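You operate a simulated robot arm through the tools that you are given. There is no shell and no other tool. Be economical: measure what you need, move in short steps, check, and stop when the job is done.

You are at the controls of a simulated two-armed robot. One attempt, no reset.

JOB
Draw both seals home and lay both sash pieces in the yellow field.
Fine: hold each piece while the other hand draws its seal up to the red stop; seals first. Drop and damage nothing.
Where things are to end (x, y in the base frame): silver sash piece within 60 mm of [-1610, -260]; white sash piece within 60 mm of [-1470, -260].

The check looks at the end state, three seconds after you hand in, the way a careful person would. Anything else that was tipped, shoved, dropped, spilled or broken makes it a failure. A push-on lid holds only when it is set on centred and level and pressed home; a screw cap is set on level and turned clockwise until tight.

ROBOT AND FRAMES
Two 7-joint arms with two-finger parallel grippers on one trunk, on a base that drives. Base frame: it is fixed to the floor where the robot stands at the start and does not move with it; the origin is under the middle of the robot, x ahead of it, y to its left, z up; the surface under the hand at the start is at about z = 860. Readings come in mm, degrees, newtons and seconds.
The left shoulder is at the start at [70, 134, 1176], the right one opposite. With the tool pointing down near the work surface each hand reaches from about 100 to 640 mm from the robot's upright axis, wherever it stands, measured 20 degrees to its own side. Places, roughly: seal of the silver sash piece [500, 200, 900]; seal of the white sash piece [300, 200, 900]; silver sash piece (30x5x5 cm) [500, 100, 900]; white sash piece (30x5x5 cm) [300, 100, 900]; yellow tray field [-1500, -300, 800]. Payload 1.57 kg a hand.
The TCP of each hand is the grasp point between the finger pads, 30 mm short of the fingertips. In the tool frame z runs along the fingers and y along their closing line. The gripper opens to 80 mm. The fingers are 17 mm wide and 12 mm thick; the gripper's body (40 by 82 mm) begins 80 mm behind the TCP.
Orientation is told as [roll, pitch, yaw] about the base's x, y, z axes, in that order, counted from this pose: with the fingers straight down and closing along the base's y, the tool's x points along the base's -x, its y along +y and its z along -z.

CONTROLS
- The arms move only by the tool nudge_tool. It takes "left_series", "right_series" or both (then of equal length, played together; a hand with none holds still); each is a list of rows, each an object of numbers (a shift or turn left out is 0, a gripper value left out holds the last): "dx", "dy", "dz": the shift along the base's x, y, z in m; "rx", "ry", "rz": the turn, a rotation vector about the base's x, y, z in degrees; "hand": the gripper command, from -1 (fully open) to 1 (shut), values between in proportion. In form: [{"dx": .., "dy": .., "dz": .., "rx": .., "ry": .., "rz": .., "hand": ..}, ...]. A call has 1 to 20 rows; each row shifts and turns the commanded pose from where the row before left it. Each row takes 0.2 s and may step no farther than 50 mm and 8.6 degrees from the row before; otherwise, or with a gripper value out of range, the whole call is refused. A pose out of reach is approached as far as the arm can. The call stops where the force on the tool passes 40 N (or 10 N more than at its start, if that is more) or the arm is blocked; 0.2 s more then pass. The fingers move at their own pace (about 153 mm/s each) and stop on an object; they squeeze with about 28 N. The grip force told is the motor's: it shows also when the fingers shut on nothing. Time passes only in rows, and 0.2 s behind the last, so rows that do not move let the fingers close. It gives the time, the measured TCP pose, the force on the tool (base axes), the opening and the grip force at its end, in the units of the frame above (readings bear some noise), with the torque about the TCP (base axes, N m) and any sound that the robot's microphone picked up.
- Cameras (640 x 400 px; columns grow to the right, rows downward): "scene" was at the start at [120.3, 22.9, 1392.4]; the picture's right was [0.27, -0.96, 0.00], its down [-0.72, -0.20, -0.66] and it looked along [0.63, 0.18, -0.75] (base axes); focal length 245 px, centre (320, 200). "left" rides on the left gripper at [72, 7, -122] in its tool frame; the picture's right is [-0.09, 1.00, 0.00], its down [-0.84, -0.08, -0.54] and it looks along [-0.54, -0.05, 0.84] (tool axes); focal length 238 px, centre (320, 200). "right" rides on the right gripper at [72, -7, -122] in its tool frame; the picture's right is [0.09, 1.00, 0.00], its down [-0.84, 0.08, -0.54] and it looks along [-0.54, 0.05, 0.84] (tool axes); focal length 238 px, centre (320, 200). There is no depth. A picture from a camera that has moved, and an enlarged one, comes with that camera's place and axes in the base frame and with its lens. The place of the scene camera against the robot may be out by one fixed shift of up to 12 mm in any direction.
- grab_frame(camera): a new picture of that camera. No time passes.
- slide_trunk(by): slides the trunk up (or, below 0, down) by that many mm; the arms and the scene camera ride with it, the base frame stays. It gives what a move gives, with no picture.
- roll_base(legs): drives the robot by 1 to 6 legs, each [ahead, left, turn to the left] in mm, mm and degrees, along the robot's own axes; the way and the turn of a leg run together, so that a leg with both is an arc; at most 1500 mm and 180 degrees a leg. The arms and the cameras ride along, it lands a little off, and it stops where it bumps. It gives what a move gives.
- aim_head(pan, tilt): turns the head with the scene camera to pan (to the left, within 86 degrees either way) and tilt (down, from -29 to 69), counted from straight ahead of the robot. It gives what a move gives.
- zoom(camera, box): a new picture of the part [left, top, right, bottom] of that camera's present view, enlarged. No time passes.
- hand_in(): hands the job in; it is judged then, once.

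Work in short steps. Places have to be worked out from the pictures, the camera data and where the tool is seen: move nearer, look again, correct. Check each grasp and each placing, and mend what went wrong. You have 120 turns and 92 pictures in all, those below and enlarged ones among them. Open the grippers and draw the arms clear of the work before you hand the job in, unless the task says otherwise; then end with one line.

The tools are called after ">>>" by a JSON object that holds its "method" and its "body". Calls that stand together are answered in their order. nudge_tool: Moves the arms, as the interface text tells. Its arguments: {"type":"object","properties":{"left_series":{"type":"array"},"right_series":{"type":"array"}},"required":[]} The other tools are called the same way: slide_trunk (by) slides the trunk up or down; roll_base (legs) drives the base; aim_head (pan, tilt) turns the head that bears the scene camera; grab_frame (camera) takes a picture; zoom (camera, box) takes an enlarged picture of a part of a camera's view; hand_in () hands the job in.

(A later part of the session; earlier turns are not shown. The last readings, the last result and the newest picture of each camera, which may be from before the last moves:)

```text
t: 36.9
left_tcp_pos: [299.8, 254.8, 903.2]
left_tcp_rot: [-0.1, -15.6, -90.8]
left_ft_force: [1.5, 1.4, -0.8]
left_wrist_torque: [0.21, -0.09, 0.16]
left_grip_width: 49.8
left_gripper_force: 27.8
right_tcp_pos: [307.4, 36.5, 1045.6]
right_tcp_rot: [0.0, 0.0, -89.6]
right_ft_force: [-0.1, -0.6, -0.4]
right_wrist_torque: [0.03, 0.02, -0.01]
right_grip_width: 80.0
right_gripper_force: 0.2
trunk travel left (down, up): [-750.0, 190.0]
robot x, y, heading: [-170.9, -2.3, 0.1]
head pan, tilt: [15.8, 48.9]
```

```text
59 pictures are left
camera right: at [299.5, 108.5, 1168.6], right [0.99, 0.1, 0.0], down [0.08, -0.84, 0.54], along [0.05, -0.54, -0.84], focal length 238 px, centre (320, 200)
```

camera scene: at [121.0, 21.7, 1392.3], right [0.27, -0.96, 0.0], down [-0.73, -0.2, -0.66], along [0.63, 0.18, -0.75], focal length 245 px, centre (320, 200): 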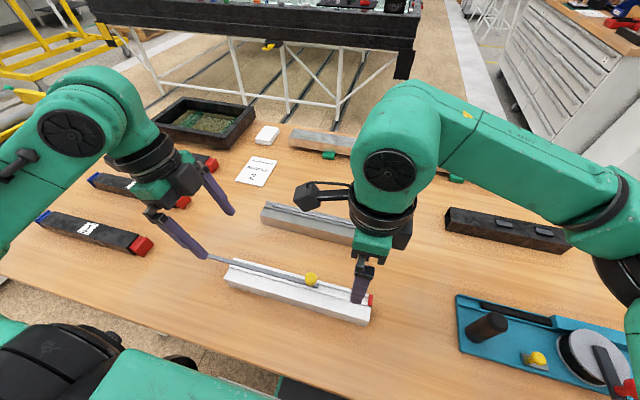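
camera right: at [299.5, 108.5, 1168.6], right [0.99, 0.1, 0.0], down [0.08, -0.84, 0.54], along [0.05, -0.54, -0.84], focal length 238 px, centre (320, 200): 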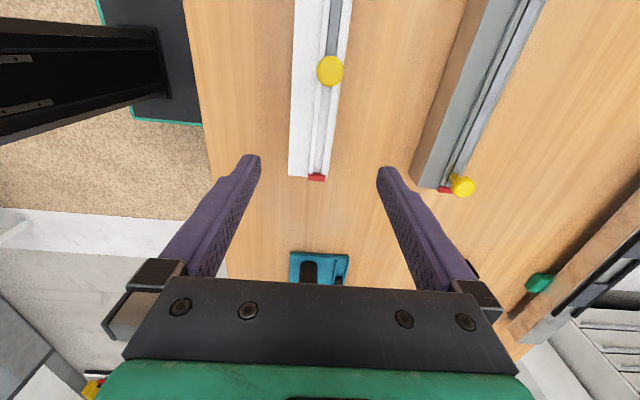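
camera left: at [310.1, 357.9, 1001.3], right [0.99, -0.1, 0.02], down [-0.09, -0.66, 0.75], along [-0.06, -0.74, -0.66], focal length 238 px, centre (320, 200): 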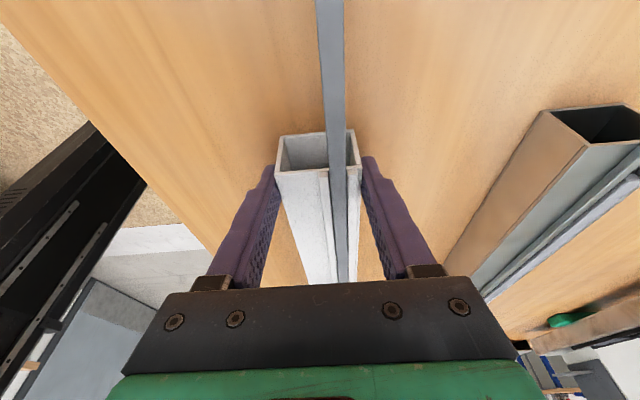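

White held. I bring the right hand over the white knob and down to z≈945, as with the silver one.

>>> {"method": "nudge_tool", "body": {"right_series": [{"dx": 0.001, "dy": 0.02}, {"dy": 0.02}, {"dy": 0.014}, {"dz": -0.03}, {"dz": -0.03}, {"dz": -0.02}, {"dz": -0.012}, {"dz": -0.009}, {}]}}

>>> {"method": "grab_frame", "body": {"camera": "right"}}

>>> {"method": "grab_frame", "body": {"camera": "scene"}}

```text
t: 38.9
left_tcp_pos: [300.4, 255.3, 902.2]
left_tcp_rot: [0.0, -15.6, -90.8]
left_ft_force: [0.8, -0.6, -0.4]
left_wrist_torque: [0.05, -0.07, 0.0]
left_grip_width: 49.8
left_gripper_force: 27.9
right_tcp_pos: [310.2, 89.9, 944.1]
right_tcp_rot: [-0.1, 0.1, -89.6]
right_ft_force: [0.8, 0.6, -0.1]
right_wrist_torque: [-0.01, 0.01, 0.01]
right_grip_width: 79.8
right_gripper_force: 0.1
trunk travel left (down, up): [-750.0, 190.0]
robot x, y, heading: [-168.8, -0.3, 0.0]
head pan, tilt: [15.8, 48.9]
```

```text
58 pictures are left
camera right: at [302.1, 162.1, 1067.4], right [1.0, 0.1, 0.0], down [0.08, -0.84, 0.54], along [0.05, -0.54, -0.84], focal length 238 px, centre (320, 200)
```

right: 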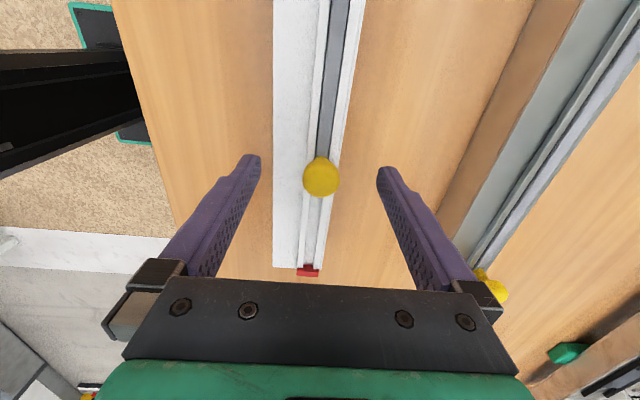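

```text
57 pictures are left
camera scene: at [-48.9, 23.1, 1392.3], right [0.27, -0.96, 0.0], down [-0.72, -0.21, -0.66], along [0.63, 0.18, -0.75], focal length 245 px, centre (320, 200)
```

scene: 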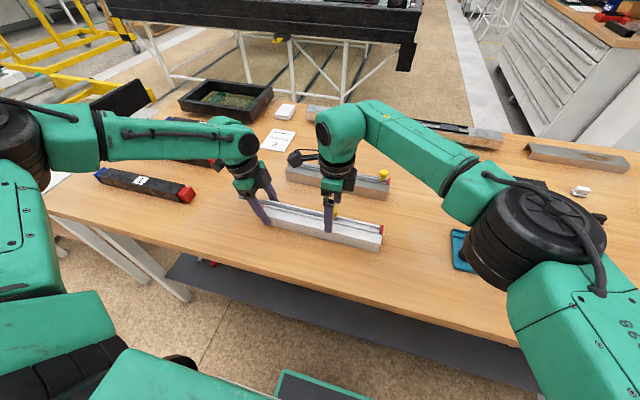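

The view matches the silver case exactly. I close on the knob and draw the first 15 mm.

>>> {"method": "nudge_tool", "body": {"right_series": [{"hand": 0}, {"hand": 0.4}, {"hand": 1}, {"hand": 1}, {"hand": 1}, {"dy": -0.005}, {"dy": -0.005}, {"dy": -0.005}, {}]}}

```text
t: 40.9
left_tcp_pos: [301.4, 255.3, 901.9]
left_tcp_rot: [-0.1, -15.6, -90.9]
left_ft_force: [-2.0, -6.9, 1.1]
left_wrist_torque: [-0.38, 0.04, -0.28]
left_grip_width: 49.7
left_gripper_force: 27.9
right_tcp_pos: [308.6, 73.7, 945.3]
right_tcp_rot: [0.1, 0.0, -89.6]
right_ft_force: [2.6, 5.5, 1.9]
right_wrist_torque: [0.3, 0.01, 0.04]
right_grip_width: 23.0
right_gripper_force: 28.1
trunk travel left (down, up): [-750.0, 190.0]
robot x, y, heading: [-172.7, 1.3, 0.0]
head pan, tilt: [15.8, 48.9]
```

Sliding with 6 N of drag. I draw on 76 mm at 6 mm steps.

>>> {"method": "nudge_tool", "body": {"right_series": [{"dy": -0.006, "dx": -0.0001}, {"dy": -0.006, "dx": -0.0001}, {"dy": -0.006, "dx": -0.0001}, {"dy": -0.006, "dx": -0.0001}, {"dy": -0.006, "dx": -0.0001}, {"dy": -0.006, "dx": -0.0001}, {"dy": -0.006, "dx": -0.0001}, {"dy": -0.006, "dx": -0.0001}, {"dy": -0.006, "dx": -0.0001}, {"dy": -0.006, "dx": -0.0001}, {"dy": -0.006, "dx": -0.0001}, {"dy": -0.005}, {"dy": -0.005}, {}]}}

>>> {"method": "grab_frame", "body": {"camera": "right"}}

```text
t: 43.9
left_tcp_pos: [301.5, 254.7, 903.0]
left_tcp_rot: [-0.1, -15.6, -90.8]
left_ft_force: [1.8, -5.6, -0.1]
left_wrist_torque: [-0.41, -0.05, 0.23]
left_grip_width: 49.8
left_gripper_force: 27.6
right_tcp_pos: [307.3, -2.0, 945.2]
right_tcp_rot: [-0.1, 0.0, -89.6]
right_ft_force: [-1.6, 5.6, -0.2]
right_wrist_torque: [0.12, 0.04, 0.06]
right_grip_width: 22.8
right_gripper_force: 27.7
trunk travel left (down, up): [-750.0, 190.0]
robot x, y, heading: [-167.6, 2.0, -0.2]
head pan, tilt: [15.8, 48.9]
```

```text
56 pictures are left
camera right: at [299.9, 70.6, 1067.5], right [0.99, 0.1, 0.0], down [0.08, -0.84, 0.54], along [0.05, -0.54, -0.84], focal length 238 px, centre (320, 200)
```

right: 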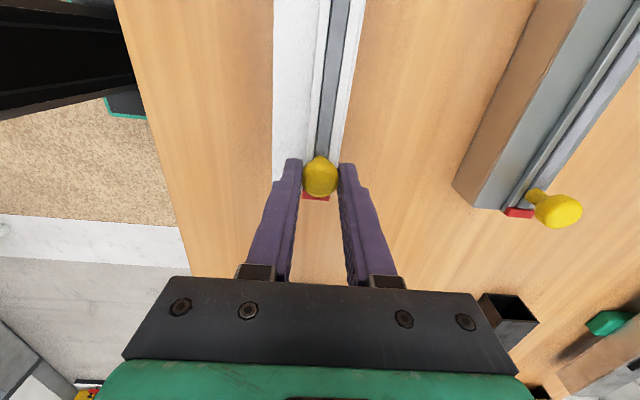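

About 8–10 mm are left. I draw 8 mm slowly.

>>> {"method": "nudge_tool", "body": {"right_series": [{"dy": -0.002}, {"dy": -0.002}, {"dy": -0.002}, {"dy": -0.002}, {}]}}

```text
t: 45.1
left_tcp_pos: [301.3, 254.4, 902.6]
left_tcp_rot: [-0.1, -15.6, -90.9]
left_ft_force: [-0.2, -5.3, 3.5]
left_wrist_torque: [-0.99, -0.03, -0.11]
left_grip_width: 49.5
left_gripper_force: 28.5
right_tcp_pos: [307.0, -7.5, 946.0]
right_tcp_rot: [-0.1, 0.0, -89.6]
right_ft_force: [0.3, 5.3, -2.8]
right_wrist_torque: [0.0, -0.03, 0.01]
right_grip_width: 23.0
right_gripper_force: 28.1
trunk travel left (down, up): [-750.0, 190.0]
robot x, y, heading: [-170.8, -3.1, 0.2]
head pan, tilt: [15.8, 48.9]
```

Not yet at the stop. I go on by 1 mm steps.

>>> {"method": "nudge_tool", "body": {"right_series": [{"dy": -0.001}, {"dy": -0.001}, {"dy": -0.001}, {}]}}

```text
t: 46.1
left_tcp_pos: [301.7, 255.0, 901.6]
left_tcp_rot: [-0.2, -15.6, -90.9]
left_ft_force: [0.9, -10.1, 0.7]
left_wrist_torque: [-0.17, -0.04, 0.09]
left_grip_width: 49.6
left_gripper_force: 27.9
right_tcp_pos: [307.6, -10.2, 945.9]
right_tcp_rot: [0.0, 0.1, -89.5]
right_ft_force: [-0.8, 10.9, 0.7]
right_wrist_torque: [0.18, 0.01, 0.02]
right_grip_width: 23.0
right_gripper_force: 28.6
trunk travel left (down, up): [-750.0, 190.0]
robot x, y, heading: [-169.0, 5.2, -0.2]
head pan, tilt: [15.8, 48.9]
```

The force is rising, so the stop is being met. I take 2 mm more to seat it, then relax, open and lift off to look.

>>> {"method": "nudge_tool", "body": {"right_series": [{"dy": -0.001}, {"dy": -0.001}, {}]}}

>>> {"method": "nudge_tool", "body": {"right_series": [{"dy": 0.0015}, {"hand": 0.5}, {"hand": 0.2}, {"hand": 0}, {"dz": 0.02}, {"dz": 0.03}, {"dz": 0.03}, {"dy": -0.03, "dz": 0.02, "hand": -1}, {"dy": -0.03}, {"dy": -0.03}]}}

>>> {"method": "zoom", "body": {"camera": "scene", "box": [260, 150, 400, 260]}}

```text
t: 46.9
left_tcp_pos: [301.1, 254.5, 902.4]
left_tcp_rot: [-0.1, -15.7, -90.9]
left_ft_force: [-0.8, -20.1, -0.2]
left_wrist_torque: [-0.36, -0.2, -0.21]
left_grip_width: 50.0
left_gripper_force: 28.5
right_tcp_pos: [307.9, -13.1, 945.1]
right_tcp_rot: [0.0, 0.2, -89.5]
right_ft_force: [0.0, 20.8, 0.3]
right_wrist_torque: [0.99, 0.14, 0.09]
right_grip_width: 22.7
right_gripper_force: 27.8
trunk travel left (down, up): [-750.0, 190.0]
robot x, y, heading: [-171.5, 0.9, 0.1]
head pan, tilt: [15.8, 48.9]
```

```text
t: 49.1
left_tcp_pos: [301.3, 254.6, 903.2]
left_tcp_rot: [-0.1, -15.5, -90.8]
left_ft_force: [0.6, 0.0, 0.1]
left_wrist_torque: [0.6, -0.03, -0.02]
left_grip_width: 49.3
left_gripper_force: 27.7
right_tcp_pos: [305.9, -104.2, 1046.0]
right_tcp_rot: [-0.1, 0.2, -89.6]
right_ft_force: [0.3, -0.1, -0.2]
right_wrist_torque: [0.05, 0.04, 0.01]
right_grip_width: 80.0
right_gripper_force: 0.2
trunk travel left (down, up): [-750.0, 190.0]
robot x, y, heading: [-170.8, 0.6, 0.1]
head pan, tilt: [15.8, 48.9]
```

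```text
3.64 times, centred on (330, 205) of scene
camera zoom: at [-48.9, 21.5, 1392.3], right [0.27, -0.96, 0.0], down [-0.72, -0.21, -0.66], along [0.63, 0.18, -0.75], focal length 892 px, centre (284, 182)
```

zoom: 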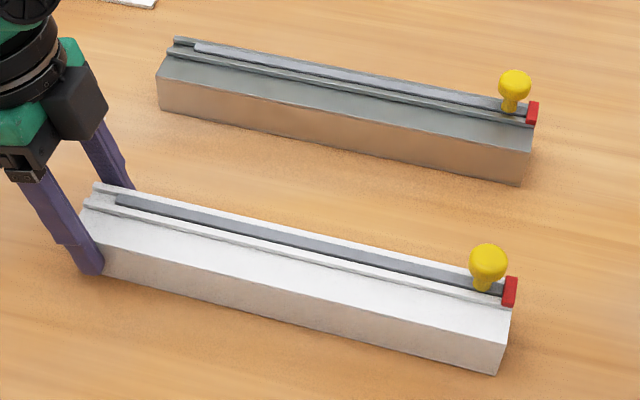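

Both seals sit against their stops. Next I regrip the white piece at its middle (y≈122) with the left hand level, and draw the right hand aside.

>>> {"method": "nudge_tool", "body": {"left_series": [{"hand": 0}, {"hand": -0.5}, {"hand": -1}, {"dz": 0.03}, {"dz": 0.04}, {"rx": 5.2, "dy": -0.03}, {"rx": 5.2, "dy": -0.03}, {"rx": 5.2, "dy": -0.03, "dx": -0.001}, {"dy": -0.03, "dx": -0.001}, {"dy": -0.012}, {"dz": -0.03}, {"dz": -0.03}, {"dz": -0.014}, {}], "right_series": [{"dy": -0.02}, {"dy": -0.03}, {"dy": -0.03}, {"dy": -0.03}, {"dy": -0.03}, {"dz": 0.02}, {"dz": 0.02}, {}, {}, {}, {}, {}, {}, {}]}}

>>> {"method": "grab_frame", "body": {"camera": "left"}}

```text
t: 52.1
left_tcp_pos: [293.6, 129.7, 900.1]
left_tcp_rot: [-0.3, 0.0, -90.8]
left_ft_force: [0.1, 0.0, 0.2]
left_wrist_torque: [0.02, -0.01, -0.03]
left_grip_width: 80.0
left_gripper_force: 0.0
left hand out of reach, approached as far as the arm can: row 12, 13
right_tcp_pos: [307.1, -241.5, 1084.1]
right_tcp_rot: [-0.1, 0.0, -89.6]
right_ft_force: [-0.4, 0.3, -1.0]
right_wrist_torque: [-0.01, -0.03, 0.0]
right_grip_width: 80.0
right_gripper_force: 0.0
trunk travel left (down, up): [-750.0, 190.0]
robot x, y, heading: [-170.4, -0.7, 0.1]
head pan, tilt: [15.8, 48.9]
```

```text
54 pictures are left
camera left: at [302.9, 202.5, 1023.7], right [0.99, -0.11, 0.0], down [-0.09, -0.83, 0.54], along [-0.06, -0.54, -0.84], focal length 238 px, centre (320, 200)
```

left: 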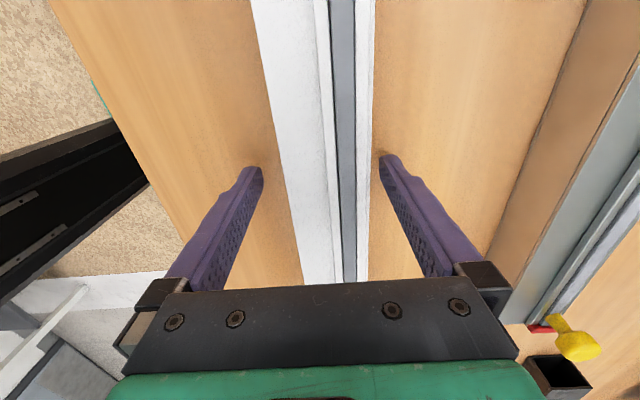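

The left arm is at a reach limit here. I lift it, move the base 100 mm to its right and re-approach with more room.

>>> {"method": "nudge_tool", "body": {"left_series": [{"dz": 0.03}, {"dz": 0.03}, {"dz": 0.03}, {}]}}

>>> {"method": "roll_base", "body": {"legs": [[0, -100, 0]]}}

>>> {"method": "nudge_tool", "body": {"left_series": [{"dy": 0.03, "dx": 0.003}, {"dy": 0.03, "dx": 0.002}, {"dy": 0.03}, {"dy": 0.003}, {}]}}

>>> {"method": "grab_frame", "body": {"camera": "left"}}

```text
t: 53.1
left_tcp_pos: [294.9, 129.1, 993.8]
left_tcp_rot: [-0.3, 0.0, -90.7]
left_ft_force: [0.4, -0.7, -0.3]
left_wrist_torque: [0.0, -0.02, -0.01]
left_grip_width: 79.7
left_gripper_force: 0.1
right_tcp_pos: [307.2, -241.3, 1084.7]
right_tcp_rot: [0.0, -0.1, -89.5]
right_ft_force: [-0.8, 0.9, -0.6]
right_wrist_torque: [-0.01, 0.0, 0.01]
right_grip_width: 80.0
right_gripper_force: 0.0
trunk travel left (down, up): [-750.0, 190.0]
robot x, y, heading: [-171.1, -0.5, 0.1]
head pan, tilt: [15.8, 48.9]
```

```text
t: 54.2
left_tcp_pos: [295.5, 30.2, 993.2]
left_tcp_rot: [-0.3, -0.2, -90.8]
left_ft_force: [-0.2, -0.2, -0.7]
left_wrist_torque: [0.0, 0.03, 0.01]
left_grip_width: 79.9
left_gripper_force: 0.0
right_tcp_pos: [306.9, -339.8, 1085.4]
right_tcp_rot: [0.0, -0.1, -89.5]
right_ft_force: [-0.6, 0.2, 0.3]
right_wrist_torque: [-0.01, -0.01, 0.02]
right_grip_width: 80.2
right_gripper_force: 0.1
trunk travel left (down, up): [-750.0, 190.0]
robot x, y, heading: [-167.9, -101.9, 0.3]
head pan, tilt: [15.8, 48.9]
```

```text
t: 55.4
left_tcp_pos: [300.9, 119.9, 992.2]
left_tcp_rot: [-0.3, 0.0, -90.8]
left_ft_force: [0.1, 0.3, 0.5]
left_wrist_torque: [0.02, 0.0, 0.02]
left_grip_width: 80.0
left_gripper_force: 0.1
right_tcp_pos: [307.6, -343.1, 1085.2]
right_tcp_rot: [-0.1, 0.0, -89.6]
right_ft_force: [0.1, 0.0, 0.5]
right_wrist_torque: [0.0, 0.02, 0.01]
right_grip_width: 80.0
right_gripper_force: 0.1
trunk travel left (down, up): [-750.0, 190.0]
robot x, y, heading: [-170.8, -101.0, 0.1]
head pan, tilt: [15.8, 48.9]
```

```text
53 pictures are left
camera left: at [308.9, 193.3, 1115.4], right [0.99, -0.11, -0.01], down [-0.09, -0.84, 0.54], along [-0.06, -0.54, -0.84], focal length 238 px, centre (320, 200)
```

left: 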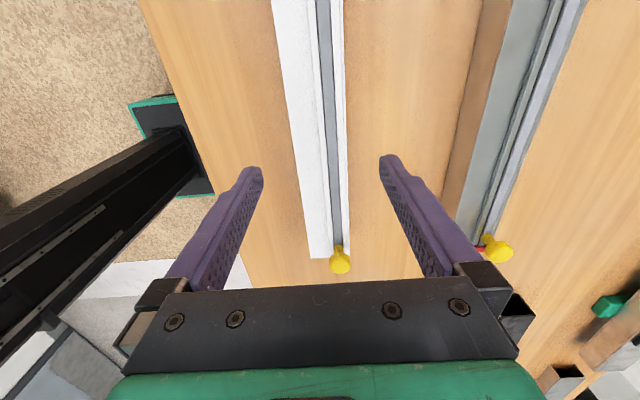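

Centred. I lower, grip at the middle and lift 30 mm to check weight.

>>> {"method": "nudge_tool", "body": {"left_series": [{"dx": -0.001, "dz": -0.03}, {"dz": -0.03}, {"dz": -0.02}, {"dz": -0.013}, {}, {"hand": 0}, {"hand": 0.3}, {"hand": 1}, {"hand": 1}, {"hand": 1}, {"dz": 0.005}, {"dz": 0.01}, {"dz": 0.015}, {}]}}

>>> {"method": "grab_frame", "body": {"camera": "scene"}}

```text
t: 58.4
left_tcp_pos: [300.6, 121.4, 929.1]
left_tcp_rot: [-0.4, -0.1, -90.8]
left_ft_force: [0.2, 0.1, 0.2]
left_wrist_torque: [0.04, 0.01, -0.02]
left_grip_width: 49.5
left_gripper_force: 28.1
right_tcp_pos: [308.5, -342.3, 1083.3]
right_tcp_rot: [-0.1, 0.0, -89.7]
right_ft_force: [0.1, 0.0, -0.6]
right_wrist_torque: [0.03, 0.01, 0.01]
right_grip_width: 80.0
right_gripper_force: 0.0
trunk travel left (down, up): [-750.0, 190.0]
robot x, y, heading: [-172.1, -102.2, -0.2]
head pan, tilt: [15.8, 48.9]
```

```text
52 pictures are left
camera scene: at [-47.9, -77.1, 1392.2], right [0.27, -0.96, 0.0], down [-0.73, -0.21, -0.66], along [0.63, 0.18, -0.75], focal length 245 px, centre (320, 200)
```

scene: 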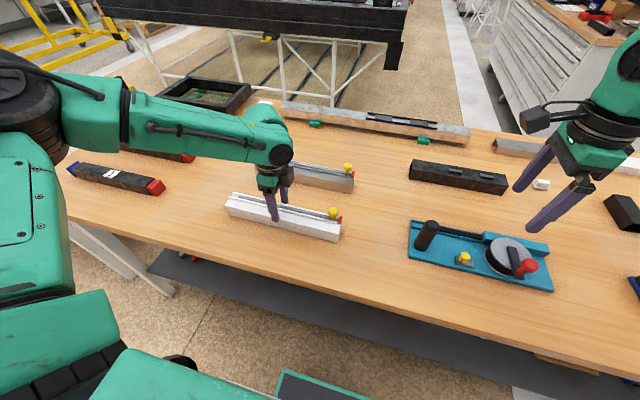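

Force shows no weight, so I check with the left camera that the piece is really lifted.

>>> {"method": "grab_frame", "body": {"camera": "left"}}

>>> {"method": "zoom", "body": {"camera": "scene", "box": [200, 130, 370, 260]}}

```text
51 pictures are left
camera left: at [309.2, 193.9, 1051.8], right [0.99, -0.11, -0.01], down [-0.09, -0.84, 0.54], along [-0.06, -0.54, -0.84], focal length 238 px, centre (320, 200)
```

left: 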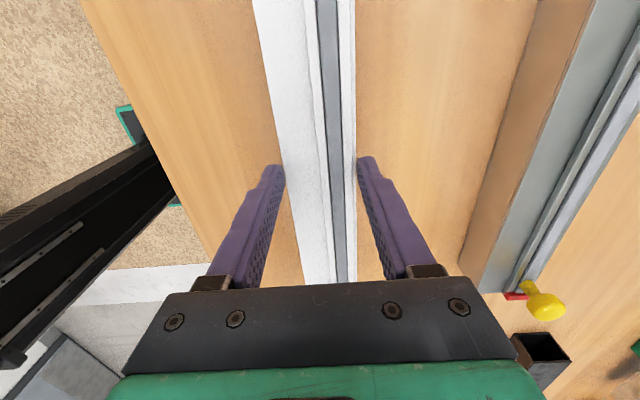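

```text
3.08 times, centred on (285, 195) of scene
camera zoom: at [-47.9, -77.1, 1392.2], right [0.27, -0.96, 0.0], down [-0.73, -0.21, -0.66], along [0.63, 0.18, -0.75], focal length 755 px, centre (428, 215)
```

zoom: 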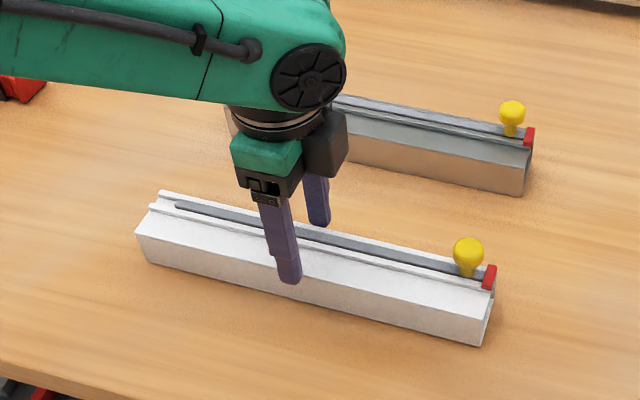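

The fingers overlap the piece as when gripped, so it is lifted. I raise it to about z 1060 and back the base away from the bench.

>>> {"method": "nudge_tool", "body": {"left_series": [{"dz": 0.03}, {"dz": 0.04}, {"dz": 0.04}, {"dz": 0.03}, {}]}}

>>> {"method": "roll_base", "body": {"legs": [[-400, 0, 0], [0, 0, 60]]}}

>>> {"method": "aim_head", "body": {"pan": 80, "tilt": 25}}

>>> {"method": "grab_frame", "body": {"camera": "scene"}}

>>> {"method": "grab_frame", "body": {"camera": "left"}}

```text
t: 59.6
left_tcp_pos: [299.0, 122.5, 1070.8]
left_tcp_rot: [-0.5, 0.0, -90.8]
left_ft_force: [0.3, -0.4, -4.8]
left_wrist_torque: [0.05, -0.01, -0.01]
left_grip_width: 49.7
left_gripper_force: 28.3
right_tcp_pos: [309.2, -342.8, 1085.1]
right_tcp_rot: [-0.1, -0.1, -89.7]
right_ft_force: [-0.9, 0.3, -0.5]
right_wrist_torque: [-0.03, 0.02, 0.0]
right_grip_width: 80.0
right_gripper_force: 0.1
trunk travel left (down, up): [-750.0, 190.0]
robot x, y, heading: [-171.2, -99.6, -0.1]
head pan, tilt: [15.8, 48.9]
```

```text
t: 64.8
left_tcp_pos: [-533.5, 417.4, 1071.7]
left_tcp_rot: [-0.4, 0.0, -30.1]
left_ft_force: [0.7, -0.8, -4.2]
left_wrist_torque: [0.01, 0.01, 0.05]
left_grip_width: 49.7
left_gripper_force: 27.8
right_tcp_pos: [-122.1, 198.3, 1083.4]
right_tcp_rot: [0.0, 0.0, -28.6]
right_ft_force: [-0.1, 0.2, 0.5]
right_wrist_torque: [0.01, 0.0, 0.02]
right_grip_width: 79.7
right_gripper_force: 0.1
trunk travel left (down, up): [-750.0, 190.0]
robot x, y, heading: [-565.3, -101.9, 60.9]
head pan, tilt: [15.8, 48.9]
```

```text
t: 66.1
left_tcp_pos: [-533.5, 418.0, 1072.0]
left_tcp_rot: [-0.5, 0.0, -30.0]
left_ft_force: [-0.4, 0.2, -3.8]
left_wrist_torque: [0.01, 0.0, 0.02]
left_grip_width: 49.5
left_gripper_force: 28.1
right_tcp_pos: [-123.2, 199.3, 1084.0]
right_tcp_rot: [0.0, 0.0, -28.7]
right_ft_force: [0.2, -0.7, -0.8]
right_wrist_torque: [-0.01, 0.02, 0.0]
right_grip_width: 79.8
right_gripper_force: 0.1
trunk travel left (down, up): [-750.0, 190.0]
robot x, y, heading: [-567.8, -98.7, 61.0]
head pan, tilt: [80.0, 25.0]
```

```text
49 pictures are left
camera scene: at [-618.4, 3.5, 1428.2], right [0.63, 0.78, 0.0], down [0.33, -0.27, -0.91], along [-0.7, 0.57, -0.42], focal length 245 px, centre (320, 200)
```

scene: 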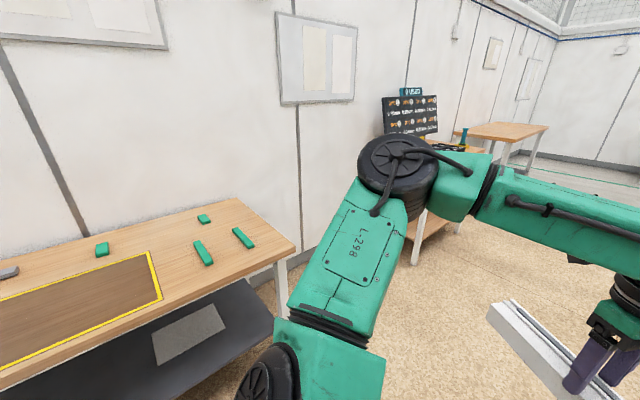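

```text
48 pictures are left
camera left: at [-591.4, 460.6, 1193.8], right [0.58, 0.82, -0.01], down [0.69, -0.48, 0.54], along [0.44, -0.32, -0.84], focal length 238 px, centre (320, 200)
```

left: 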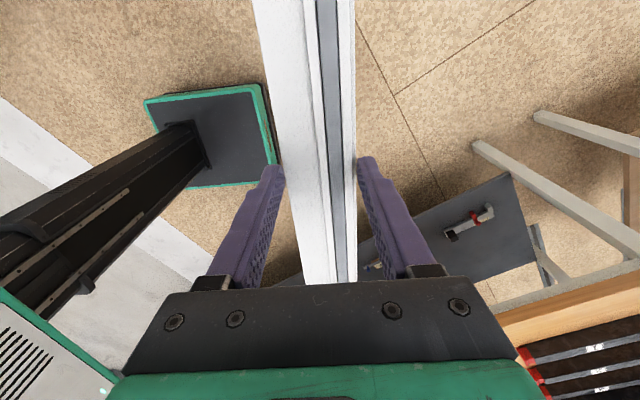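

Weight reads about 4 N, so it is held. The yellow field lies flat on a bench, roughly x −1403…−1717, y from −30 to beyond −400. I turn to face it and bring the head forward.

>>> {"method": "roll_base", "body": {"legs": [[0, 0, 119]]}}

>>> {"method": "aim_head", "body": {"pan": 10, "tilt": 40}}

>>> {"method": "grab_frame", "body": {"camera": "scene"}}

```text
t: 71.5
left_tcp_pos: [-1032.8, -329.0, 1072.3]
left_tcp_rot: [-0.4, 0.0, 89.6]
left_ft_force: [0.3, 0.0, -4.3]
left_wrist_torque: [-0.03, 0.02, 0.01]
left_grip_width: 49.9
left_gripper_force: 27.7
right_tcp_pos: [-1045.2, 135.5, 1084.4]
right_tcp_rot: [0.0, -0.1, 90.9]
right_ft_force: [0.4, 0.5, -0.7]
right_wrist_torque: [0.0, 0.01, 0.0]
right_grip_width: 79.9
right_gripper_force: 0.0
trunk travel left (down, up): [-750.0, 190.0]
robot x, y, heading: [-567.6, -102.9, -179.3]
head pan, tilt: [80.0, 25.0]
```

```text
t: 72.9
left_tcp_pos: [-1033.3, -328.2, 1071.8]
left_tcp_rot: [-0.4, 0.0, 89.6]
left_ft_force: [-0.6, -0.1, -4.2]
left_wrist_torque: [-0.02, 0.02, 0.04]
left_grip_width: 49.5
left_gripper_force: 28.2
right_tcp_pos: [-1045.1, 135.8, 1084.2]
right_tcp_rot: [0.0, 0.0, 90.9]
right_ft_force: [0.4, -0.8, -0.1]
right_wrist_torque: [0.05, 0.01, -0.04]
right_grip_width: 79.7
right_gripper_force: 0.1
trunk travel left (down, up): [-750.0, 190.0]
robot x, y, heading: [-568.4, -98.6, -179.8]
head pan, tilt: [10.0, 40.0]
```

```text
47 pictures are left
camera scene: at [-705.9, -115.8, 1404.9], right [-0.18, 0.98, 0.0], down [0.63, 0.12, -0.77], along [-0.75, -0.14, -0.64], focal length 245 px, centre (320, 200)
```

scene: 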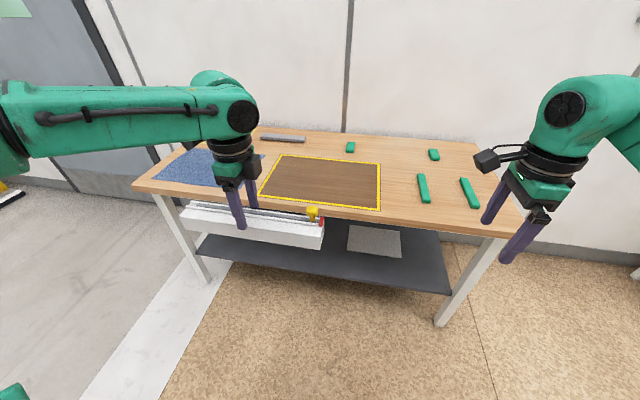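

The field spans x about −1400…−1720 and y −16…−480, so the targets fit with the piece along y. I drive ahead 437 mm and 68 mm to the right.

>>> {"method": "roll_base", "body": {"legs": [[437, -68, 0]]}}

>>> {"method": "grab_frame", "body": {"camera": "scene"}}

>>> {"method": "grab_frame", "body": {"camera": "left"}}

```text
t: 75.5
left_tcp_pos: [-1457.1, -263.4, 1071.4]
left_tcp_rot: [-0.3, 0.0, 89.6]
left_ft_force: [-0.1, 0.7, -4.4]
left_wrist_torque: [-0.01, -0.01, -0.03]
left_grip_width: 49.7
left_gripper_force: 28.0
right_tcp_pos: [-1469.9, 201.1, 1084.5]
right_tcp_rot: [-0.1, 0.1, 90.7]
right_ft_force: [-0.2, -0.2, -0.6]
right_wrist_torque: [-0.02, 0.03, 0.0]
right_grip_width: 80.3
right_gripper_force: 0.0
trunk travel left (down, up): [-750.0, 190.0]
robot x, y, heading: [-992.7, -37.0, -179.8]
head pan, tilt: [10.0, 40.0]
```

```text
46 pictures are left
camera scene: at [-1129.6, -50.7, 1405.1], right [-0.18, 0.98, 0.0], down [0.63, 0.12, -0.77], along [-0.75, -0.14, -0.64], focal length 245 px, centre (320, 200)
```

scene: 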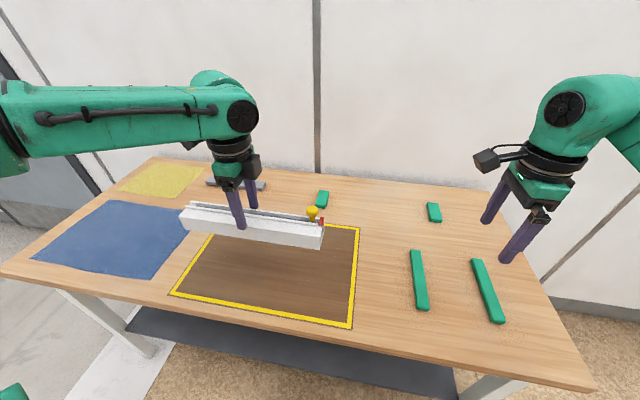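

```text
45 pictures are left
camera left: at [-1465.3, -334.0, 1194.3], right [-0.99, 0.1, -0.01], down [0.08, 0.84, 0.54], along [0.06, 0.54, -0.84], focal length 238 px, centre (320, 200)
```

left: 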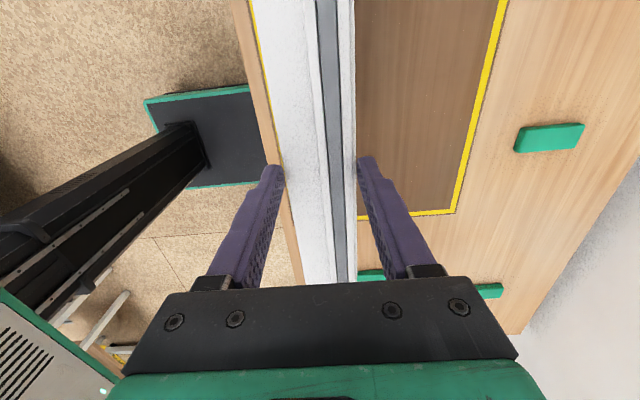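

I shift the remaining 13 mm and lower the piece to about 25 mm above the bench.

>>> {"method": "nudge_tool", "body": {"left_series": [{"dx": -0.013, "dy": 0.003}, {"dz": -0.04}, {"dz": -0.04}, {"dz": -0.04}, {"dz": -0.04}, {"dz": -0.03}, {"dz": -0.015}, {}]}}

>>> {"method": "grab_frame", "body": {"camera": "scene"}}

```text
t: 77.3
left_tcp_pos: [-1473.0, -257.8, 868.3]
left_tcp_rot: [0.0, 0.0, 89.6]
left_ft_force: [-1.6, -4.2, 18.6]
left_wrist_torque: [-0.03, 0.09, -0.15]
left_grip_width: 49.6
left_gripper_force: 28.0
right_tcp_pos: [-1468.3, 204.2, 1087.0]
right_tcp_rot: [0.0, 0.0, 90.8]
right_ft_force: [0.0, -0.4, 0.1]
right_wrist_torque: [0.01, 0.0, 0.01]
right_grip_width: 80.1
right_gripper_force: 0.1
trunk travel left (down, up): [-750.0, 190.0]
robot x, y, heading: [-989.4, -42.2, -179.6]
head pan, tilt: [10.0, 40.0]
```

```text
44 pictures are left
camera scene: at [-1127.5, -49.8, 1405.7], right [-0.18, 0.98, 0.0], down [0.63, 0.12, -0.77], along [-0.75, -0.14, -0.64], focal length 245 px, centre (320, 200)
```

scene: 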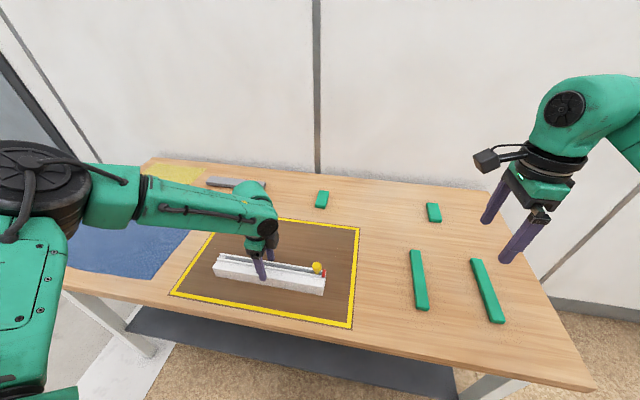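

Contact came at TCP z≈868, so the surface is near 828, and it presses about 20 N. I ease up 2–3 mm and read again.

>>> {"method": "nudge_tool", "body": {"left_series": [{"dz": 0.001}, {"dz": 0.001}, {}]}}

>>> {"method": "zoom", "body": {"camera": "scene", "box": [190, 200, 370, 330]}}

```text
t: 78.1
left_tcp_pos: [-1471.6, -257.2, 866.6]
left_tcp_rot: [-0.6, 0.0, 89.5]
left_ft_force: [-0.1, 1.7, -0.7]
left_wrist_torque: [0.26, 0.07, -0.12]
left_grip_width: 49.5
left_gripper_force: 27.7
right_tcp_pos: [-1469.9, 204.8, 1085.0]
right_tcp_rot: [0.0, 0.0, 90.7]
right_ft_force: [0.3, 0.1, -0.2]
right_wrist_torque: [-0.01, 0.02, 0.03]
right_grip_width: 79.8
right_gripper_force: 0.0
trunk travel left (down, up): [-750.0, 190.0]
robot x, y, heading: [-991.5, -34.3, -179.5]
head pan, tilt: [10.0, 40.0]
```

```text
3.08 times, centred on (280, 265) of scene
camera zoom: at [-1130.3, -49.8, 1404.8], right [-0.18, 0.98, 0.0], down [0.63, 0.12, -0.77], along [-0.75, -0.14, -0.64], focal length 755 px, centre (443, 0)
```

zoom: 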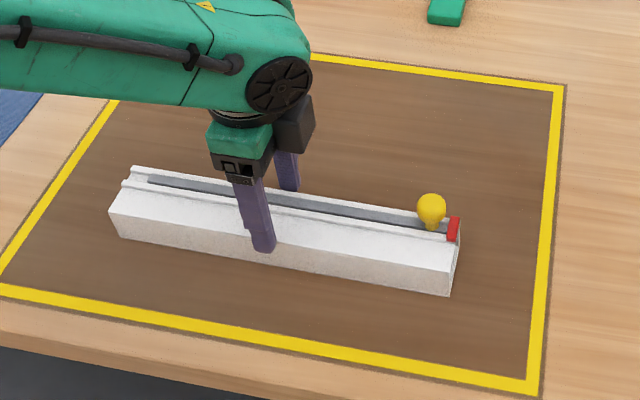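

It rests flat inside the field with the seal still home. I open and lift straight clear.

>>> {"method": "nudge_tool", "body": {"left_series": [{"hand": 0.2}, {"hand": -0.3}, {"hand": -1}, {}, {"dz": 0.03}, {"dz": 0.04}, {"dz": 0.04}, {"dz": 0.04}, {"dz": 0.04}, {}]}}

>>> {"method": "grab_frame", "body": {"camera": "scene"}}

>>> {"method": "grab_frame", "body": {"camera": "left"}}

```text
t: 80.3
left_tcp_pos: [-1468.9, -259.3, 1058.2]
left_tcp_rot: [-0.4, 0.0, 89.4]
left_ft_force: [-1.0, 0.7, 0.5]
left_wrist_torque: [0.01, 0.0, 0.02]
left_grip_width: 79.9
left_gripper_force: 0.0
right_tcp_pos: [-1470.4, 203.2, 1084.3]
right_tcp_rot: [0.0, 0.0, 90.7]
right_ft_force: [-0.4, 0.5, 0.3]
right_wrist_torque: [0.03, -0.03, -0.01]
right_grip_width: 80.0
right_gripper_force: 0.0
trunk travel left (down, up): [-750.0, 190.0]
robot x, y, heading: [-990.2, -37.4, -179.6]
head pan, tilt: [10.0, 40.0]
```

```text
42 pictures are left
camera scene: at [-1130.7, -50.3, 1404.9], right [-0.18, 0.98, 0.0], down [0.63, 0.12, -0.77], along [-0.75, -0.14, -0.64], focal length 245 px, centre (320, 200)
```

scene: 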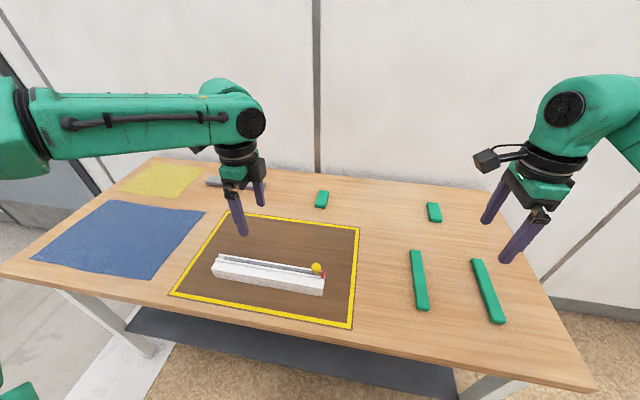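

```text
41 pictures are left
camera left: at [-1476.9, -330.6, 1181.0], right [-0.99, 0.1, -0.01], down [0.08, 0.84, 0.54], along [0.06, 0.54, -0.84], focal length 238 px, centre (320, 200)
```

left: 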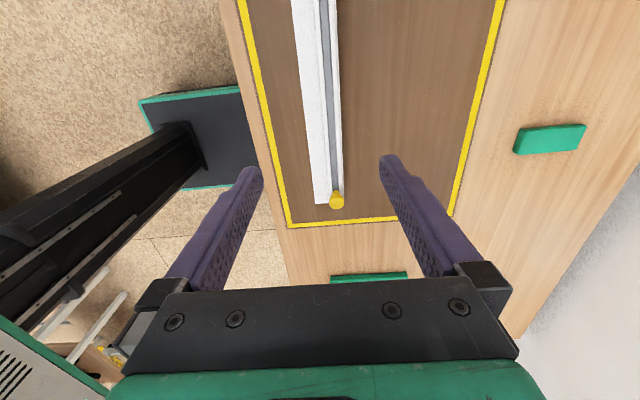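

The white piece lies well (centre about (−1470, −265)). I return for the silver one: back off, turn right by 180°, and drive to the first bench in two parts.

>>> {"method": "roll_base", "body": {"legs": [[-425, 0, 0], [0, 0, -179.6]]}}

>>> {"method": "aim_head", "body": {"pan": 15, "tilt": 49}}

```text
t: 90.4
left_tcp_pos: [-84.3, 176.2, 1058.5]
left_tcp_rot: [-0.4, 0.0, -92.3]
left_ft_force: [0.4, 0.1, 0.1]
left_wrist_torque: [0.01, -0.01, 0.02]
left_grip_width: 79.9
left_gripper_force: 0.0
right_tcp_pos: [-98.5, -285.6, 1083.8]
right_tcp_rot: [-0.1, 0.0, -91.0]
right_ft_force: [0.0, -0.8, 0.1]
right_wrist_torque: [-0.01, -0.01, -0.01]
right_grip_width: 80.0
right_gripper_force: 0.2
trunk travel left (down, up): [-750.0, 190.0]
robot x, y, heading: [-567.6, -30.4, -1.4]
head pan, tilt: [10.0, 40.0]
```

```text
t: 91.1
left_tcp_pos: [-83.6, 175.2, 1057.8]
left_tcp_rot: [-0.2, 0.0, -92.2]
left_ft_force: [-0.2, -0.1, 0.5]
left_wrist_torque: [-0.02, -0.01, 0.03]
left_grip_width: 79.8
left_gripper_force: 0.1
right_tcp_pos: [-98.2, -285.3, 1085.5]
right_tcp_rot: [0.0, -0.1, -91.1]
right_ft_force: [-0.3, -0.9, 0.0]
right_wrist_torque: [-0.04, 0.01, 0.02]
right_grip_width: 80.1
right_gripper_force: 0.1
trunk travel left (down, up): [-750.0, 190.0]
robot x, y, heading: [-567.0, -30.8, -1.5]
head pan, tilt: [15.0, 49.0]
```

I correct the heading and drive so the left hand comes above the silver piece's middle.

>>> {"method": "roll_base", "body": {"legs": [[0, 0, 1.4], [555, -66, 0]]}}

>>> {"method": "grab_frame", "body": {"camera": "left"}}

>>> {"method": "grab_frame", "body": {"camera": "scene"}}

```text
t: 94.7
left_tcp_pos: [470.1, 124.7, 1058.4]
left_tcp_rot: [-0.3, 0.0, -90.6]
left_ft_force: [-0.4, 0.8, 1.4]
left_wrist_torque: [-0.02, 0.01, -0.01]
left_grip_width: 80.0
left_gripper_force: 0.0
right_tcp_pos: [468.9, -337.2, 1084.8]
right_tcp_rot: [0.0, -0.1, -89.5]
right_ft_force: [0.8, -0.5, 0.3]
right_wrist_torque: [0.01, 0.03, 0.01]
right_grip_width: 80.2
right_gripper_force: 0.0
trunk travel left (down, up): [-750.0, 190.0]
robot x, y, heading: [-6.8, -99.2, 0.6]
head pan, tilt: [15.0, 49.0]
```

```text
40 pictures are left
camera left: at [478.2, 196.7, 1181.1], right [0.99, -0.1, -0.01], down [-0.08, -0.84, 0.54], along [-0.06, -0.54, -0.84], focal length 238 px, centre (320, 200)
```

left: 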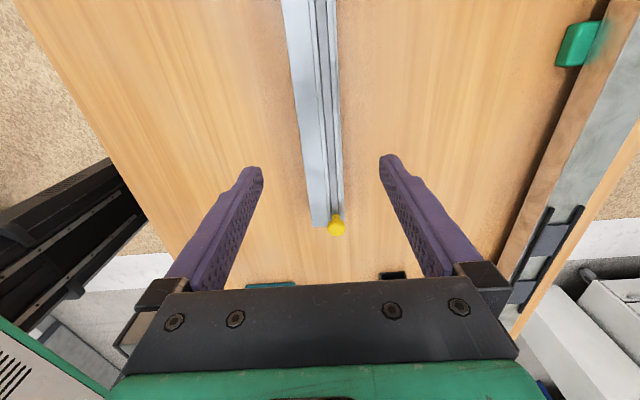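

```text
39 pictures are left
camera scene: at [111.2, -75.1, 1392.3], right [0.26, -0.96, 0.0], down [-0.73, -0.2, -0.66], along [0.63, 0.17, -0.75], focal length 245 px, centre (320, 200)
```

scene: 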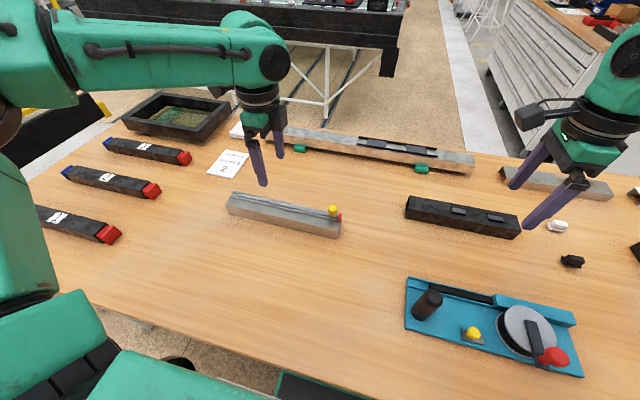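

Well aligned (piece centre x≈468.5). I lower, grip the middle and lift 30 mm.

>>> {"method": "nudge_tool", "body": {"left_series": [{"dx": -0.0015, "dy": -0.003, "rz": -0.2, "dz": -0.03}, {"dz": -0.04}, {"dz": -0.04}, {"dz": -0.03}, {"dz": -0.018}, {}, {"hand": 0}, {"hand": 0.3}, {"hand": 1}, {"hand": 1}, {"hand": 1}, {"dz": 0.005}, {"dz": 0.01}, {"dz": 0.015}, {}]}}

>>> {"method": "zoom", "body": {"camera": "scene", "box": [200, 130, 370, 260]}}

```text
t: 97.8
left_tcp_pos: [468.7, 121.4, 931.2]
left_tcp_rot: [-0.4, 0.0, -91.0]
left_ft_force: [-0.4, -0.6, -4.3]
left_wrist_torque: [0.05, 0.01, 0.04]
left_grip_width: 49.6
left_gripper_force: 28.2
right_tcp_pos: [469.9, -337.6, 1085.3]
right_tcp_rot: [0.0, 0.0, -89.3]
right_ft_force: [-0.3, -0.6, -0.1]
right_wrist_torque: [0.01, 0.0, -0.03]
right_grip_width: 80.0
right_gripper_force: 0.0
trunk travel left (down, up): [-750.0, 190.0]
robot x, y, heading: [-10.1, -96.3, 0.3]
head pan, tilt: [15.0, 49.0]
```

```text
3.08 times, centred on (285, 195) of scene
camera zoom: at [113.1, -74.9, 1392.1], right [0.26, -0.96, 0.0], down [-0.73, -0.2, -0.66], along [0.63, 0.17, -0.76], focal length 755 px, centre (428, 215)
```

zoom: 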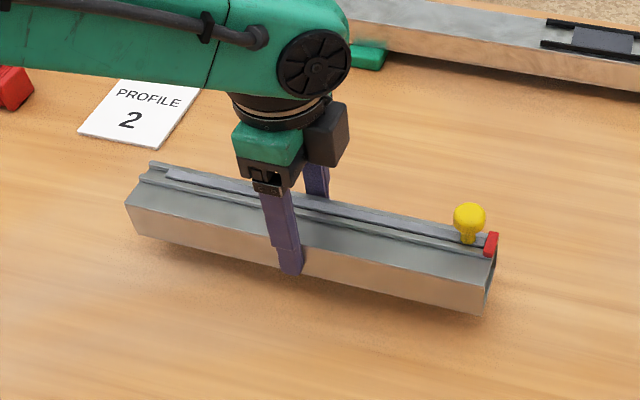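

The silver piece is lifted (4.3 N). I raise it, back off, and turn left by 180° as before.

>>> {"method": "nudge_tool", "body": {"left_series": [{"dz": 0.03}, {"dz": 0.04}, {"dz": 0.04}, {"dz": 0.03}, {}]}}

>>> {"method": "roll_base", "body": {"legs": [[-555, 0, 0], [0, 0, 179.7]]}}

>>> {"method": "aim_head", "body": {"pan": 10, "tilt": 45}}

```text
t: 99.0
left_tcp_pos: [469.0, 121.7, 1067.2]
left_tcp_rot: [-0.4, -0.1, -90.9]
left_ft_force: [-0.5, 0.1, -3.9]
left_wrist_torque: [0.03, 0.02, -0.03]
left_grip_width: 49.7
left_gripper_force: 27.7
right_tcp_pos: [469.5, -337.9, 1085.0]
right_tcp_rot: [-0.1, -0.1, -89.4]
right_ft_force: [0.0, 0.2, -0.1]
right_wrist_torque: [0.01, -0.03, 0.03]
right_grip_width: 80.1
right_gripper_force: 0.1
trunk travel left (down, up): [-750.0, 190.0]
robot x, y, heading: [-10.3, -95.5, 0.2]
head pan, tilt: [15.0, 49.0]
```

```text
t: 109.5
left_tcp_pos: [-1041.3, -305.4, 1067.1]
left_tcp_rot: [-0.4, 0.1, 87.8]
left_ft_force: [-1.3, -1.0, -3.5]
left_wrist_torque: [-0.01, -0.03, 0.02]
left_grip_width: 49.8
left_gripper_force: 28.3
right_tcp_pos: [-1030.8, 152.5, 1084.0]
right_tcp_rot: [0.1, 0.0, 89.2]
right_ft_force: [0.2, -0.5, -0.2]
right_wrist_torque: [-0.02, 0.0, 0.01]
right_grip_width: 80.2
right_gripper_force: 0.2
trunk travel left (down, up): [-750.0, 190.0]
robot x, y, heading: [-558.1, -99.3, 179.1]
head pan, tilt: [15.0, 49.0]
```

```text
t: 110.2
left_tcp_pos: [-1040.5, -306.0, 1067.7]
left_tcp_rot: [-0.4, 0.0, 87.8]
left_ft_force: [0.2, -0.5, -5.3]
left_wrist_torque: [-0.05, 0.03, 0.0]
left_grip_width: 49.8
left_gripper_force: 27.8
right_tcp_pos: [-1030.5, 151.6, 1084.7]
right_tcp_rot: [0.0, 0.1, 89.2]
right_ft_force: [-0.5, 0.1, -0.7]
right_wrist_torque: [-0.04, -0.04, 0.01]
right_grip_width: 79.9
right_gripper_force: 0.1
trunk travel left (down, up): [-750.0, 190.0]
robot x, y, heading: [-559.9, -99.4, 178.7]
head pan, tilt: [10.0, 45.0]
```

Heading is a degree or two off. I correct it and drive to bring the silver piece above (−1610, −260).

>>> {"method": "roll_base", "body": {"legs": [[0, 0, 2], [576, -72, 0]]}}

>>> {"method": "grab_frame", "body": {"camera": "scene"}}

>>> {"method": "grab_frame", "body": {"camera": "left"}}

```text
t: 113.8
left_tcp_pos: [-1604.1, -269.2, 1068.4]
left_tcp_rot: [-0.4, 0.1, 90.5]
left_ft_force: [-0.3, 0.4, -4.0]
left_wrist_torque: [-0.07, 0.0, 0.02]
left_grip_width: 49.7
left_gripper_force: 28.2
right_tcp_pos: [-1617.4, 187.6, 1085.0]
right_tcp_rot: [0.0, 0.0, 91.9]
right_ft_force: [0.6, -0.2, -0.5]
right_wrist_torque: [-0.02, 0.0, -0.02]
right_grip_width: 80.0
right_gripper_force: 0.0
trunk travel left (down, up): [-750.0, 190.0]
robot x, y, heading: [-1137.1, -40.7, -178.3]
head pan, tilt: [10.0, 45.0]
```

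```text
37 pictures are left
camera scene: at [-1268.7, -56.2, 1397.8], right [-0.2, 0.98, 0.0], down [0.69, 0.14, -0.71], along [-0.69, -0.14, -0.71], focal length 245 px, centre (320, 200)
```

scene: 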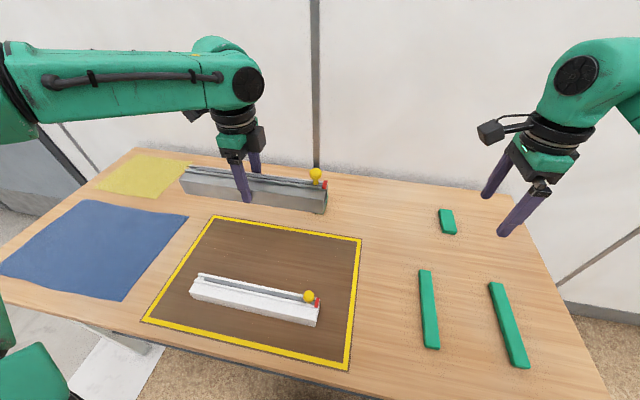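

```text
36 pictures are left
camera left: at [-1610.7, -340.8, 1191.1], right [-1.0, 0.08, -0.01], down [0.07, 0.84, 0.54], along [0.05, 0.54, -0.84], focal length 238 px, centre (320, 200)
```

left: 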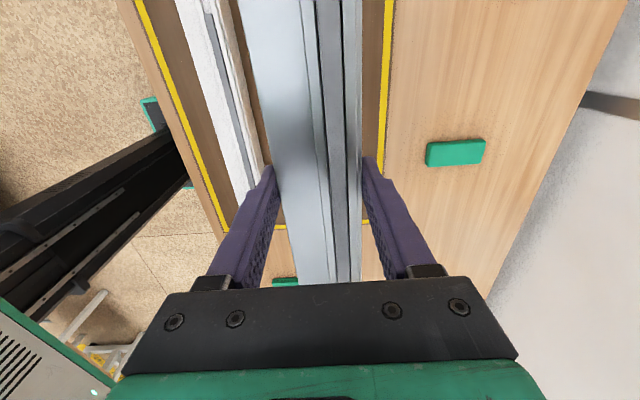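

Above the target. I shift a few millimetres and lower to about TCP z 855.

>>> {"method": "nudge_tool", "body": {"left_series": [{"dx": -0.005, "dy": 0.007, "rz": -0.6}, {"dz": -0.04}, {"dz": -0.04}, {"dz": -0.04}, {"dz": -0.04}, {"dz": -0.03}, {"dz": -0.015}, {"dz": -0.008}, {}]}}

>>> {"method": "zoom", "body": {"camera": "scene", "box": [130, 160, 370, 370]}}

```text
t: 115.8
left_tcp_pos: [-1611.0, -260.9, 855.4]
left_tcp_rot: [-0.4, 0.0, 89.9]
left_ft_force: [0.3, 0.6, -3.9]
left_wrist_torque: [-0.06, 0.01, 0.0]
left_grip_width: 49.6
left_gripper_force: 28.0
right_tcp_pos: [-1618.5, 188.6, 1084.7]
right_tcp_rot: [0.0, 0.0, 91.9]
right_ft_force: [0.4, -0.3, 0.2]
right_wrist_torque: [-0.01, 0.01, 0.02]
right_grip_width: 80.2
right_gripper_force: 0.1
trunk travel left (down, up): [-750.0, 190.0]
robot x, y, heading: [-1131.8, -41.9, -178.2]
head pan, tilt: [10.0, 45.0]
```

```text
1.90 times, centred on (250, 265) of scene
camera zoom: at [-1269.6, -56.3, 1397.7], right [-0.2, 0.98, 0.0], down [0.69, 0.14, -0.71], along [-0.69, -0.14, -0.71], focal length 467 px, centre (453, 76)
```

zoom: 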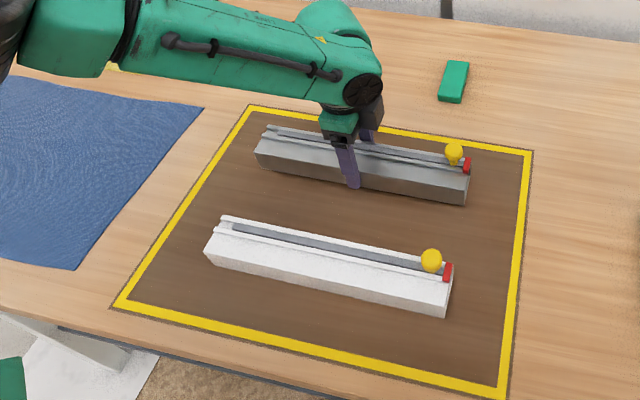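

Still hanging free and level at z 855. I lower in 2 mm steps to contact.

>>> {"method": "nudge_tool", "body": {"left_series": [{"dz": -0.003}, {"dz": -0.003}, {"dz": -0.002}, {"dz": -0.002}, {}]}}

```text
t: 117.0
left_tcp_pos: [-1609.0, -262.4, 846.8]
left_tcp_rot: [-0.4, -0.1, 89.9]
left_ft_force: [-0.4, -0.4, -4.7]
left_wrist_torque: [-0.06, 0.0, 0.04]
left_grip_width: 49.7
left_gripper_force: 28.1
right_tcp_pos: [-1618.5, 187.2, 1084.6]
right_tcp_rot: [0.1, 0.0, 92.0]
right_ft_force: [1.2, -0.6, 0.4]
right_wrist_torque: [-0.04, -0.01, -0.02]
right_grip_width: 80.2
right_gripper_force: 0.0
trunk travel left (down, up): [-750.0, 190.0]
robot x, y, heading: [-1132.6, -38.8, -178.4]
head pan, tilt: [10.0, 45.0]
```

No contact yet. I continue down in small steps.

>>> {"method": "nudge_tool", "body": {"left_series": [{"dz": -0.002}, {"dz": -0.002}, {"dz": -0.001}, {"dz": -0.001}, {}]}}

```text
t: 118.2
left_tcp_pos: [-1607.0, -264.5, 842.7]
left_tcp_rot: [-0.3, 0.1, 89.9]
left_ft_force: [-0.2, -0.2, -4.0]
left_wrist_torque: [-0.01, 0.0, 0.01]
left_grip_width: 49.7
left_gripper_force: 28.3
left hand out of reach, approached as far as the arm can: row 2
right_tcp_pos: [-1616.9, 188.9, 1083.2]
right_tcp_rot: [-0.1, 0.1, 91.9]
right_ft_force: [-0.2, 0.3, 0.5]
right_wrist_torque: [-0.01, -0.04, 0.0]
right_grip_width: 80.2
right_gripper_force: 0.0
trunk travel left (down, up): [-750.0, 190.0]
robot x, y, heading: [-1134.0, -39.2, -178.4]
head pan, tilt: [10.0, 45.0]
```

The arm nears its limit low down, so I lower with the trunk instead, in small amounts.

>>> {"method": "slide_trunk", "body": {"by": -2}}

```text
t: 118.8
left_tcp_pos: [-1605.9, -264.4, 841.1]
left_tcp_rot: [-0.3, 0.0, 89.8]
left_ft_force: [0.3, 0.6, -3.1]
left_wrist_torque: [-0.05, 0.01, -0.01]
left_grip_width: 49.6
left_gripper_force: 28.0
right_tcp_pos: [-1618.4, 189.0, 1083.8]
right_tcp_rot: [0.0, -0.1, 91.9]
right_ft_force: [0.1, -0.1, -0.5]
right_wrist_torque: [0.01, -0.05, 0.03]
right_grip_width: 80.2
right_gripper_force: 0.2
trunk travel left (down, up): [-748.0, 192.0]
robot x, y, heading: [-1135.7, -38.9, -178.1]
head pan, tilt: [10.0, 45.0]
```

>>> {"method": "slide_trunk", "body": {"by": -2}}

```text
t: 119.3
left_tcp_pos: [-1606.6, -264.1, 840.8]
left_tcp_rot: [-0.1, 0.0, 89.9]
left_ft_force: [-0.7, -2.7, 9.3]
left_wrist_torque: [0.22, 0.2, -0.04]
left_grip_width: 49.4
left_gripper_force: 28.2
right_tcp_pos: [-1616.7, 188.7, 1081.7]
right_tcp_rot: [0.1, 0.0, 92.0]
right_ft_force: [-0.2, 0.7, 0.1]
right_wrist_torque: [0.0, -0.02, 0.03]
right_grip_width: 80.1
right_gripper_force: 0.1
trunk travel left (down, up): [-746.0, 194.0]
robot x, y, heading: [-1134.9, -37.7, -178.6]
head pan, tilt: [10.0, 45.0]
```

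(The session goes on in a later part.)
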